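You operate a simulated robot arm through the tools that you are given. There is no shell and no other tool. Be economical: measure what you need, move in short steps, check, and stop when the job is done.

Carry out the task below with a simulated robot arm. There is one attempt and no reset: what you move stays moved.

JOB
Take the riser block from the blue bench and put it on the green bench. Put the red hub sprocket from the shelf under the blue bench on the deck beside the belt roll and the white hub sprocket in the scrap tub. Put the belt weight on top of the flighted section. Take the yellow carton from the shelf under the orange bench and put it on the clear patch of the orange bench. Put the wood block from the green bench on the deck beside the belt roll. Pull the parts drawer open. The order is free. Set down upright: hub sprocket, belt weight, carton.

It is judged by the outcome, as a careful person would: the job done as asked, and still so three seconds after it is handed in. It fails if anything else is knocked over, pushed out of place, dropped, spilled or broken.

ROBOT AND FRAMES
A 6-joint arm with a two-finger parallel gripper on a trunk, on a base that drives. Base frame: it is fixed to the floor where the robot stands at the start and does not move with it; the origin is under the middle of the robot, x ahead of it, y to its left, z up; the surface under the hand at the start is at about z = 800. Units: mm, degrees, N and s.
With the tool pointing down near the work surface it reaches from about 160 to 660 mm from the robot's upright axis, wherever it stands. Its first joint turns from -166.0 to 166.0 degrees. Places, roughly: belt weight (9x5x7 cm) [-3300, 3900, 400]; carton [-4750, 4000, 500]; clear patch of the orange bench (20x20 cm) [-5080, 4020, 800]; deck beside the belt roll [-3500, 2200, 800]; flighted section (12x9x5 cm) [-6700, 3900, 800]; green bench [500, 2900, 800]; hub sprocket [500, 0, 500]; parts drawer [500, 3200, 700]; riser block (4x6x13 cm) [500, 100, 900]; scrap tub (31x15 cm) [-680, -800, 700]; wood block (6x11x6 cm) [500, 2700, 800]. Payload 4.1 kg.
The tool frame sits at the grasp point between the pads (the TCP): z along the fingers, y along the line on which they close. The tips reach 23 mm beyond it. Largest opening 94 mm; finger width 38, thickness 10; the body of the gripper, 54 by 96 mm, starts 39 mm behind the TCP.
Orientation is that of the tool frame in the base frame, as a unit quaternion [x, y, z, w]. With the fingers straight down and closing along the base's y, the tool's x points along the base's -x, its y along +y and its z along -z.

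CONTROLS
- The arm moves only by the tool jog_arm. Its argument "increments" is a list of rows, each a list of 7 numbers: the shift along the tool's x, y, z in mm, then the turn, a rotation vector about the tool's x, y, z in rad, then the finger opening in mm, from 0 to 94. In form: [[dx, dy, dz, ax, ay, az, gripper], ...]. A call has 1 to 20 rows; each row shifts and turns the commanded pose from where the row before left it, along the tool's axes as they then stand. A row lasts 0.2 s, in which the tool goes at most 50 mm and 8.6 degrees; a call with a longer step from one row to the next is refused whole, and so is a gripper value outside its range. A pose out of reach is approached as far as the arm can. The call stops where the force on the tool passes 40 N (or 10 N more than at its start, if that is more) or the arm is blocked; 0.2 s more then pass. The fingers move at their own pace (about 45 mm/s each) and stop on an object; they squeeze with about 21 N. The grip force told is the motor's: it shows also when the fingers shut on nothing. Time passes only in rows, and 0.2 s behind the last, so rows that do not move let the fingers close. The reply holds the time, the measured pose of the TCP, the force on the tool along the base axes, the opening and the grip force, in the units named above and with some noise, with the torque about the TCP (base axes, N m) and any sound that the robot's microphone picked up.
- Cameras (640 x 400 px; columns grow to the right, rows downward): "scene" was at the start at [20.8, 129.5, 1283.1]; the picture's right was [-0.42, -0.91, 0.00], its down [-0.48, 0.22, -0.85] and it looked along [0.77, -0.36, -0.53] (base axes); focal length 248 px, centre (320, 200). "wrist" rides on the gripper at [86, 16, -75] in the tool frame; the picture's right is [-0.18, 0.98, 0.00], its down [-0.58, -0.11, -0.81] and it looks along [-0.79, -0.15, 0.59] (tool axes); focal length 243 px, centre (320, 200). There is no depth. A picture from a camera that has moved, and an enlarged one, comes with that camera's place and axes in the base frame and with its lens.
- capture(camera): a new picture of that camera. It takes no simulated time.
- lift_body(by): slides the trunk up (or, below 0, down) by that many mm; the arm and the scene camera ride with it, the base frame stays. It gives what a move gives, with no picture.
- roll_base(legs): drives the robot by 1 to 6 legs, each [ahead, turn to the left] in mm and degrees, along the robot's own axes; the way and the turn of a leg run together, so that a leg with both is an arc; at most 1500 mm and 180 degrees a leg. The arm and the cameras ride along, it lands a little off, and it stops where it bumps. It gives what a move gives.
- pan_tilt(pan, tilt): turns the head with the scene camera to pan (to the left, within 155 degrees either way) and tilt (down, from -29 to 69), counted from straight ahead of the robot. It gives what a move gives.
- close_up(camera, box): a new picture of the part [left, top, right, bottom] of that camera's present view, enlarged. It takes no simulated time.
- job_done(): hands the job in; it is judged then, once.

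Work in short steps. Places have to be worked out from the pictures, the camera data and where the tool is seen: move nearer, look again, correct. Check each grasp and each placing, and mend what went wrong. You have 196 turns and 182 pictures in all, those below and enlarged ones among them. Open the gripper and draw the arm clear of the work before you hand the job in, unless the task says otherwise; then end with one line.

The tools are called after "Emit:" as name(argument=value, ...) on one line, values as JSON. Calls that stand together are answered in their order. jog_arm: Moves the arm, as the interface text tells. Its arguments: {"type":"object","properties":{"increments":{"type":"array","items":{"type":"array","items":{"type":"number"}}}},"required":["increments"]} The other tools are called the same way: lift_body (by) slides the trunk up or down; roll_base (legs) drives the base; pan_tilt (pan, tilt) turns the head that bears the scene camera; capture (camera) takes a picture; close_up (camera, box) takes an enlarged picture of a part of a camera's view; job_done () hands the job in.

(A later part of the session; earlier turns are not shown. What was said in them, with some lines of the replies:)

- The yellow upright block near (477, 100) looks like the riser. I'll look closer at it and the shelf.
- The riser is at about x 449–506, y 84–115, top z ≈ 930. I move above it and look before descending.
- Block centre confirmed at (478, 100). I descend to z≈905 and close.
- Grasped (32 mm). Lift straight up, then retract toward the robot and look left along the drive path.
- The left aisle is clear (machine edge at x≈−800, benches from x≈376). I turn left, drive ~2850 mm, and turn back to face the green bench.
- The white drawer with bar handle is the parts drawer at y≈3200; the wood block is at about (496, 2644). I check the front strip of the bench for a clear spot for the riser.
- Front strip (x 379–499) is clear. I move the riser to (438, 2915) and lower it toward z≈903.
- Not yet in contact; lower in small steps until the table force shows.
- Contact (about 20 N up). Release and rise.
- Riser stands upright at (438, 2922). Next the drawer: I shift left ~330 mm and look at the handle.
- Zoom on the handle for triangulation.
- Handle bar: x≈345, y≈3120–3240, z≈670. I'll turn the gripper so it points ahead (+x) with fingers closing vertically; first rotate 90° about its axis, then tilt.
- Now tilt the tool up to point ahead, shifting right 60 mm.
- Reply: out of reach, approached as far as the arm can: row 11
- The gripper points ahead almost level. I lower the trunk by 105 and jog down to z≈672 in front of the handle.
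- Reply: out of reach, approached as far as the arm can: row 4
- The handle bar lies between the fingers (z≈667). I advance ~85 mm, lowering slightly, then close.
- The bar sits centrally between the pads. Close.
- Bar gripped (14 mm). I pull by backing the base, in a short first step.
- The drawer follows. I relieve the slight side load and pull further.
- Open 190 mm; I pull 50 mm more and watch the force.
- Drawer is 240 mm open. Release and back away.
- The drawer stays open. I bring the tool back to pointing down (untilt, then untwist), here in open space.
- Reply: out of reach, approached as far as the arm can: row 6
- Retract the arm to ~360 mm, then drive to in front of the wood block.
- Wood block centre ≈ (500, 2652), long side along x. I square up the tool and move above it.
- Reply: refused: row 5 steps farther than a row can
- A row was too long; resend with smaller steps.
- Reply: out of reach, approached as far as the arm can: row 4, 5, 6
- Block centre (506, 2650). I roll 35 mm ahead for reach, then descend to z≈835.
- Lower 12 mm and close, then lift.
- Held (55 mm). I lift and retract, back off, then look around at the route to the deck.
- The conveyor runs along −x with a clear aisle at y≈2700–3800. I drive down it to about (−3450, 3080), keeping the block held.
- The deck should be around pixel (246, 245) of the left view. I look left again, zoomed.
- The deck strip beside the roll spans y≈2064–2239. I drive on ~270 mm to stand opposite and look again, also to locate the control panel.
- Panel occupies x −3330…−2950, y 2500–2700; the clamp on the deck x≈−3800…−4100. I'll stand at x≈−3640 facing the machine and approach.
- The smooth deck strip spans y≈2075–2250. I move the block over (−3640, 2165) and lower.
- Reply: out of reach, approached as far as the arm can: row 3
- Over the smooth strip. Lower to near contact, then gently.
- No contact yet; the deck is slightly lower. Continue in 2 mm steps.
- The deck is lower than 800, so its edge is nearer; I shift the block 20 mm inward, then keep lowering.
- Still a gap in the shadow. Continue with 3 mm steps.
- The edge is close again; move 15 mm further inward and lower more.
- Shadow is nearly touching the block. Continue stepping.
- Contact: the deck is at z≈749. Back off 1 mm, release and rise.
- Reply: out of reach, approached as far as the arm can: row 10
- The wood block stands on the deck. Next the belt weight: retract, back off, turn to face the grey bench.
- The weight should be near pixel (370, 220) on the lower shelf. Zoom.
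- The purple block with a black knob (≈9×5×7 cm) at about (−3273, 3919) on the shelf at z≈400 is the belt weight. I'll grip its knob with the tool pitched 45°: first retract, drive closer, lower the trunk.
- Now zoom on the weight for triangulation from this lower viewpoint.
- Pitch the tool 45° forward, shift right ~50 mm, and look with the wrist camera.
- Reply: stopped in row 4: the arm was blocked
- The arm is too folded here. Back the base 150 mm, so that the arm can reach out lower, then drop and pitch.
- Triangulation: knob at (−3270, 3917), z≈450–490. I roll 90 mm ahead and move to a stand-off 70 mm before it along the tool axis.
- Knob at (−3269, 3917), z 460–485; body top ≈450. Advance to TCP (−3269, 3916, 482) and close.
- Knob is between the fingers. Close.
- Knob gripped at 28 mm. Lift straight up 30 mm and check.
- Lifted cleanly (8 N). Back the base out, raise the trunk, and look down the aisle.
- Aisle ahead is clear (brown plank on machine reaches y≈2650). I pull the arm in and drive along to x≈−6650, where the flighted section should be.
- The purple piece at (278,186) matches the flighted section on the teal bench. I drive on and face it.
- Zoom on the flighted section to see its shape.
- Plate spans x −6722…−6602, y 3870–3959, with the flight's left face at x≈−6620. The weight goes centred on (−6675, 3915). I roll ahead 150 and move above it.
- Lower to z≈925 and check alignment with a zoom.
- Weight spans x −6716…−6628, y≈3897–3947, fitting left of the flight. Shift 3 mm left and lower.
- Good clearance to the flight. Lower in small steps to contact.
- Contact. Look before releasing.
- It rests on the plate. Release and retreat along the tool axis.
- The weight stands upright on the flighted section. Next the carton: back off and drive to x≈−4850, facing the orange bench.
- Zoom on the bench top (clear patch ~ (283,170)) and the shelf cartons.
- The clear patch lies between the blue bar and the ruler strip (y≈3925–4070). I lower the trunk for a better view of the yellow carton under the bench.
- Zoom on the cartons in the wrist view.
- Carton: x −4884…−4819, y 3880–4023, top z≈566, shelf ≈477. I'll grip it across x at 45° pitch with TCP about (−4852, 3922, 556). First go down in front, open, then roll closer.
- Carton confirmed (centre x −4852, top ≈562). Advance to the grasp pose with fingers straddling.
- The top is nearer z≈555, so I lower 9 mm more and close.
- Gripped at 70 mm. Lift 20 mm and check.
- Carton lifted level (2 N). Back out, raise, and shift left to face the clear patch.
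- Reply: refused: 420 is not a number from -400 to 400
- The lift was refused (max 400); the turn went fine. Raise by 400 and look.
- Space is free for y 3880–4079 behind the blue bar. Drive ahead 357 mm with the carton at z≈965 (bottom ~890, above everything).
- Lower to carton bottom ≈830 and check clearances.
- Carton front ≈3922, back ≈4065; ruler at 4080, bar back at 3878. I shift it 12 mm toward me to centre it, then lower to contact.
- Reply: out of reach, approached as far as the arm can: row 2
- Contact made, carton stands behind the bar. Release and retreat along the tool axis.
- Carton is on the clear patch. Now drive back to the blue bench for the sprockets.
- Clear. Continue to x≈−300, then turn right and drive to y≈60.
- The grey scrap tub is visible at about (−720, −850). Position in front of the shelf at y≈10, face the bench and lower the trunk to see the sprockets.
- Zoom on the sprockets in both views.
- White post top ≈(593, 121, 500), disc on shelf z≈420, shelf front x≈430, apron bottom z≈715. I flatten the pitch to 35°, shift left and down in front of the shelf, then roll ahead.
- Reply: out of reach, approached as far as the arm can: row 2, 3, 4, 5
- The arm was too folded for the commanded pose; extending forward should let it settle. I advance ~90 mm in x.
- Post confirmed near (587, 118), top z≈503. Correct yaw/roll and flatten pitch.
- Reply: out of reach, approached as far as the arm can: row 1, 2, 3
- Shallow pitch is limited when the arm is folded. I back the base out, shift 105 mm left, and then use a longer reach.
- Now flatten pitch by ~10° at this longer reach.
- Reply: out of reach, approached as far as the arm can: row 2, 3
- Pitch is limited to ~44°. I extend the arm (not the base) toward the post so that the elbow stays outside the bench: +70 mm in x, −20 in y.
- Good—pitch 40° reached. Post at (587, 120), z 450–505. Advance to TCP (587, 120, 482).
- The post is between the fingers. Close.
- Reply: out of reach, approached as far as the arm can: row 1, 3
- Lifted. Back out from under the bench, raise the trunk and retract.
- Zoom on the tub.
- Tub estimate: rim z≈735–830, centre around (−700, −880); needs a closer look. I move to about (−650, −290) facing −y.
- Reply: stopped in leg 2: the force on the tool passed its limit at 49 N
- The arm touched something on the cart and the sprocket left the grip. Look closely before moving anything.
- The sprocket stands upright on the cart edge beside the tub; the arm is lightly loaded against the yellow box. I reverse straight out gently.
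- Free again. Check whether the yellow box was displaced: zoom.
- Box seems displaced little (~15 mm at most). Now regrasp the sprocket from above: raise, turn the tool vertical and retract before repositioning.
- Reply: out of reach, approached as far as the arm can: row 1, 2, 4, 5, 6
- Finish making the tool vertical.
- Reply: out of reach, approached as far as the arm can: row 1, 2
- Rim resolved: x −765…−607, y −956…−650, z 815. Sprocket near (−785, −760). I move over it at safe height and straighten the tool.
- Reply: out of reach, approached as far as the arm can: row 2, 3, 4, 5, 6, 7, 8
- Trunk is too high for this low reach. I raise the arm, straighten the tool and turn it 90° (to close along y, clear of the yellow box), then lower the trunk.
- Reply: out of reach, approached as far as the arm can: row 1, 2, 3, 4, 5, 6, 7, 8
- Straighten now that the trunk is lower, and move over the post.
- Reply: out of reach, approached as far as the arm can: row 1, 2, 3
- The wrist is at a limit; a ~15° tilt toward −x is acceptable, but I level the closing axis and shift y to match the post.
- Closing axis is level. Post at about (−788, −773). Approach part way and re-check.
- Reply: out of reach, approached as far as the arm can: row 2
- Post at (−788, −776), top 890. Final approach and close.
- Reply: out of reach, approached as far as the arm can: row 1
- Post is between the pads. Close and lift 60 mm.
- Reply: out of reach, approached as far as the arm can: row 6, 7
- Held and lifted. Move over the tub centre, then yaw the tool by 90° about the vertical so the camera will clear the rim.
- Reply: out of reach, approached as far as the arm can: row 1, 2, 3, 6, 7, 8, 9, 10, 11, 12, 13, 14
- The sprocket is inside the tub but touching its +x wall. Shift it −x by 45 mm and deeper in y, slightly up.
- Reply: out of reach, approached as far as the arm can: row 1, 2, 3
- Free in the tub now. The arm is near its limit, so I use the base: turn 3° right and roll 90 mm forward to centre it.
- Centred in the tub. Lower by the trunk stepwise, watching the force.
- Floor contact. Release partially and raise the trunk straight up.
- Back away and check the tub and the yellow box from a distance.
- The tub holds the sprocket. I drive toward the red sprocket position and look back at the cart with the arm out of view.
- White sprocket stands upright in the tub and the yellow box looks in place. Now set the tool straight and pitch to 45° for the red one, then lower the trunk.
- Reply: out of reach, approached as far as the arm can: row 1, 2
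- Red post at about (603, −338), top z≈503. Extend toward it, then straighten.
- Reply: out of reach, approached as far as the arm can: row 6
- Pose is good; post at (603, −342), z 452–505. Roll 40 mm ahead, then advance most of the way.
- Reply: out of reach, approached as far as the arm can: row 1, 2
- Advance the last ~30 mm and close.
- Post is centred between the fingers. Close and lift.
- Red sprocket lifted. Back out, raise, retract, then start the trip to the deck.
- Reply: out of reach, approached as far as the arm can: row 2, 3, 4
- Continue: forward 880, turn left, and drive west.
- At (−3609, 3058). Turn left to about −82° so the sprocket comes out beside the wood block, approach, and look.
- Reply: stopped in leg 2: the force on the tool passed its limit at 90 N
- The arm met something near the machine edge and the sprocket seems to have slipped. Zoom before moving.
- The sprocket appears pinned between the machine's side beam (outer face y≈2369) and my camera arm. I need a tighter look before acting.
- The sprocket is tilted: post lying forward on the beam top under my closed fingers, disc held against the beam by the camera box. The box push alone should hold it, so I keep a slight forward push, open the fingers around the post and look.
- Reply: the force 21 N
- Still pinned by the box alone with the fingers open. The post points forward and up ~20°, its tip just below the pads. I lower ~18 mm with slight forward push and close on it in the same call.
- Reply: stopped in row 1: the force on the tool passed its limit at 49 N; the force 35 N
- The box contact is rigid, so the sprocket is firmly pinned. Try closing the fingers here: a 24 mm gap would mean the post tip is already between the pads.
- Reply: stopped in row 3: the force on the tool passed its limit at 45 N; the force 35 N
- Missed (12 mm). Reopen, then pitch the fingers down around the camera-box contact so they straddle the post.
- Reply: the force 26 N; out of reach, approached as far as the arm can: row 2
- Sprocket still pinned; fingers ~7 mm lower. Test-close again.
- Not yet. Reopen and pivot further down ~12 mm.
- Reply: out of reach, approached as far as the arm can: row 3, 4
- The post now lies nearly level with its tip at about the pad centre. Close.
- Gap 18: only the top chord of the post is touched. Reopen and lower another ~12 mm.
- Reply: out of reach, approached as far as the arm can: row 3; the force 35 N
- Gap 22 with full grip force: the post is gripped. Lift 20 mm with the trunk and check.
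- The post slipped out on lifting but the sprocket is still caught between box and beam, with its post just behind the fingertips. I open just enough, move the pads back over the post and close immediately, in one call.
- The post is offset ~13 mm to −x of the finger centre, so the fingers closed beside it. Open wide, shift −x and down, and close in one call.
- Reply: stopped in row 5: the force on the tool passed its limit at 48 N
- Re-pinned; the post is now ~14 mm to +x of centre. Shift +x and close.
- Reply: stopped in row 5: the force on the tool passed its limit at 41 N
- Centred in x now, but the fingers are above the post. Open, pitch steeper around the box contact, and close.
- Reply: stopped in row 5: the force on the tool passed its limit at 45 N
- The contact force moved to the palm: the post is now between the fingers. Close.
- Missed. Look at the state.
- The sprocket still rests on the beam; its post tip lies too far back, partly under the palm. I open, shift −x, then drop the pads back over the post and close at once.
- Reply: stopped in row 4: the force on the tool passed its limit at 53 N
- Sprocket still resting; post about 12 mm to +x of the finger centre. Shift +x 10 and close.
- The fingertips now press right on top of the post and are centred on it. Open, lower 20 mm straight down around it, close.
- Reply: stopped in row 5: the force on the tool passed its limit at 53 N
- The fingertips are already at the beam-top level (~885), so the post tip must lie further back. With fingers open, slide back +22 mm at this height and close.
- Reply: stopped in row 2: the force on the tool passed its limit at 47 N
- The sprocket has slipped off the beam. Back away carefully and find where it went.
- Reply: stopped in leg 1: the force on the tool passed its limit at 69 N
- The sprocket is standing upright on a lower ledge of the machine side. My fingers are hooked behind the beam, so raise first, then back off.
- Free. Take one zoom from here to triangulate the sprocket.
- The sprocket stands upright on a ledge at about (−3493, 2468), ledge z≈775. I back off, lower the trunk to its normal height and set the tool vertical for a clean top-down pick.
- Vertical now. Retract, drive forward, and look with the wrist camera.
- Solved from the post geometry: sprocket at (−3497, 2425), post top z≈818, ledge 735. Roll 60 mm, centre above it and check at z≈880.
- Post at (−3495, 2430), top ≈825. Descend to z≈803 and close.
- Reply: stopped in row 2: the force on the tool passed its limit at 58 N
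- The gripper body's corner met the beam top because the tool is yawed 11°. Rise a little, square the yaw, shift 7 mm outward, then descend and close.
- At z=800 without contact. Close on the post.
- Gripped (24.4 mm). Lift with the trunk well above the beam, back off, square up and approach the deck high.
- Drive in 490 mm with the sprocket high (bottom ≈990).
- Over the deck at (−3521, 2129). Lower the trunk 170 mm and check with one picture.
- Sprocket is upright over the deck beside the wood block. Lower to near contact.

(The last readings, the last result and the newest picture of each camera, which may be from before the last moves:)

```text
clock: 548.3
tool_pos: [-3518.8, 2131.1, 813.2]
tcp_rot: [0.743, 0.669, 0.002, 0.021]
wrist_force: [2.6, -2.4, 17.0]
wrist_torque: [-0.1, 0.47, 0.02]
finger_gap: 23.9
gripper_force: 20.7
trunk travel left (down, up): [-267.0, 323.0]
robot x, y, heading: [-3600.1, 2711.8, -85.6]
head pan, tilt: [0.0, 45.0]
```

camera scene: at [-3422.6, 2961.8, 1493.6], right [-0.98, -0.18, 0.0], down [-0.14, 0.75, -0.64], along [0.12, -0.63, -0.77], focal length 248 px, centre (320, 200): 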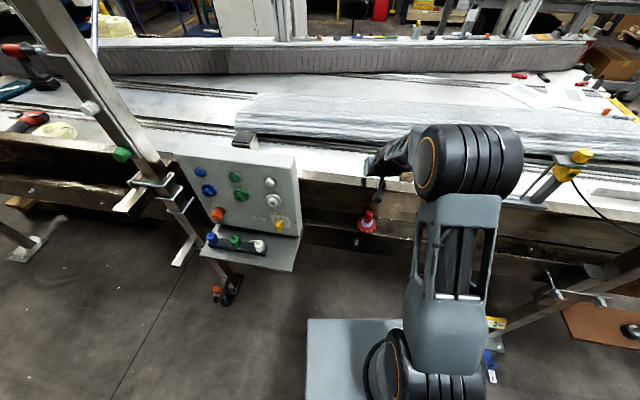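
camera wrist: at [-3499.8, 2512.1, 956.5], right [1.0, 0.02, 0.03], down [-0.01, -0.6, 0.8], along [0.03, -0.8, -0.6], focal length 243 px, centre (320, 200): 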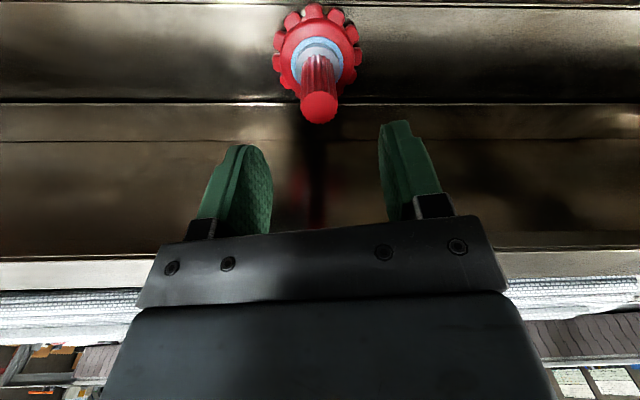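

Contact with the deck. Release gently and rise with the trunk.

Emit:
jog_arm(increments=[[0, 0, -2, 0, 0, 0, 28], [0, 0, 0, 0, 0, 0, 45], [0, 0, 0, 0, 0, 0, 50], [0, 0, 0, 0, 0, 0, 50]])

Emit:
lift_body(by=230)

Emit:
roll_base(legs=[[-350, 0]])

Emit:
capture(camera="scene")

```text
clock: 549.3
tool_pos: [-3519.6, 2129.9, 811.2]
tcp_rot: [0.743, 0.669, 0.002, 0.019]
wrist_force: [0.1, -0.8, 0.2]
wrist_torque: [-0.02, 0.0, 0.03]
finger_gap: 50.0
gripper_force: 0.1
trunk travel left (down, up): [-267.0, 323.0]
robot x, y, heading: [-3594.1, 2713.3, -85.9]
head pan, tilt: [0.0, 45.0]
```

```text
clock: 551.8
tool_pos: [-3520.0, 2130.6, 1043.2]
tcp_rot: [0.743, 0.669, 0.003, 0.019]
wrist_force: [-0.1, -0.1, 0.2]
wrist_torque: [0.0, 0.0, 0.0]
finger_gap: 49.9
gripper_force: 0.1
trunk travel left (down, up): [-497.0, 93.0]
robot x, y, heading: [-3599.4, 2712.1, -85.9]
head pan, tilt: [0.0, 45.0]
```

```text
clock: 554.0
tool_pos: [-3544.3, 2481.9, 1044.0]
tcp_rot: [0.741, 0.672, 0.003, 0.019]
wrist_force: [0.6, -0.3, -0.1]
wrist_torque: [-0.03, -0.01, -0.01]
finger_gap: 50.0
gripper_force: 0.1
trunk travel left (down, up): [-497.0, 93.0]
robot x, y, heading: [-3630.8, 3067.6, -85.0]
head pan, tilt: [0.0, 45.0]
```

```text
2 pictures are left
camera scene: at [-3461.5, 3056.6, 1530.4], right [-1.0, -0.08, 0.0], down [-0.06, 0.7, -0.71], along [0.06, -0.7, -0.71], focal length 248 px, centre (320, 200)
```

scene: 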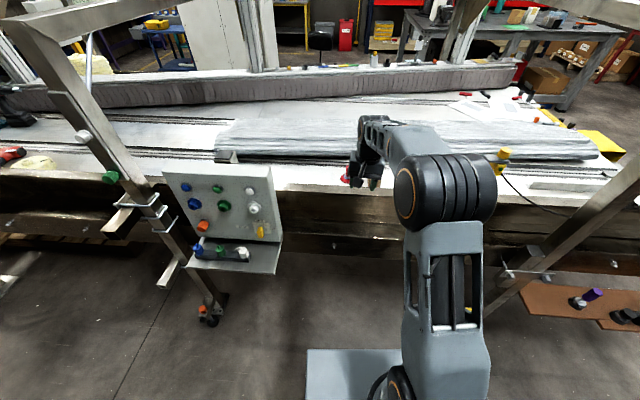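

Zoom to confirm the sprocket and wood block on the deck.

Emit:
close_up(camera="scene", box=[310, 130, 430, 205])

```text
5.33 times, centred on (370, 168) of scene
camera zoom: at [-3461.5, 3056.6, 1530.4], right [-1.0, -0.08, 0.0], down [-0.06, 0.7, -0.71], along [0.06, -0.7, -0.71], focal length 1323 px, centre (53, 373)
```

zoom: 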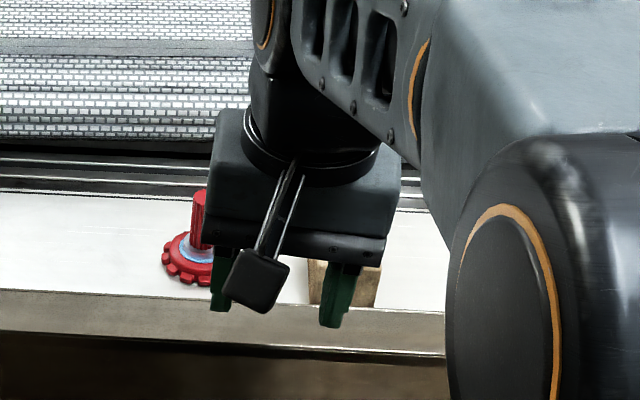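

The red sprocket stands upright on the deck beside the wood block, the gripper is open and the arm is clear. All seven parts are done, so I hand in.

Emit:
job_done()

```text
The job is handed in.
```

All seven tasks are done and the job is handed in, but it was not clean: the red hub sprocket slipped onto a machine ledge before I re-picked it and set it upright. The white sprocket was knocked from the grip against the yellow box on the tub cart, and that box may have shifted by up to about 15 mm.
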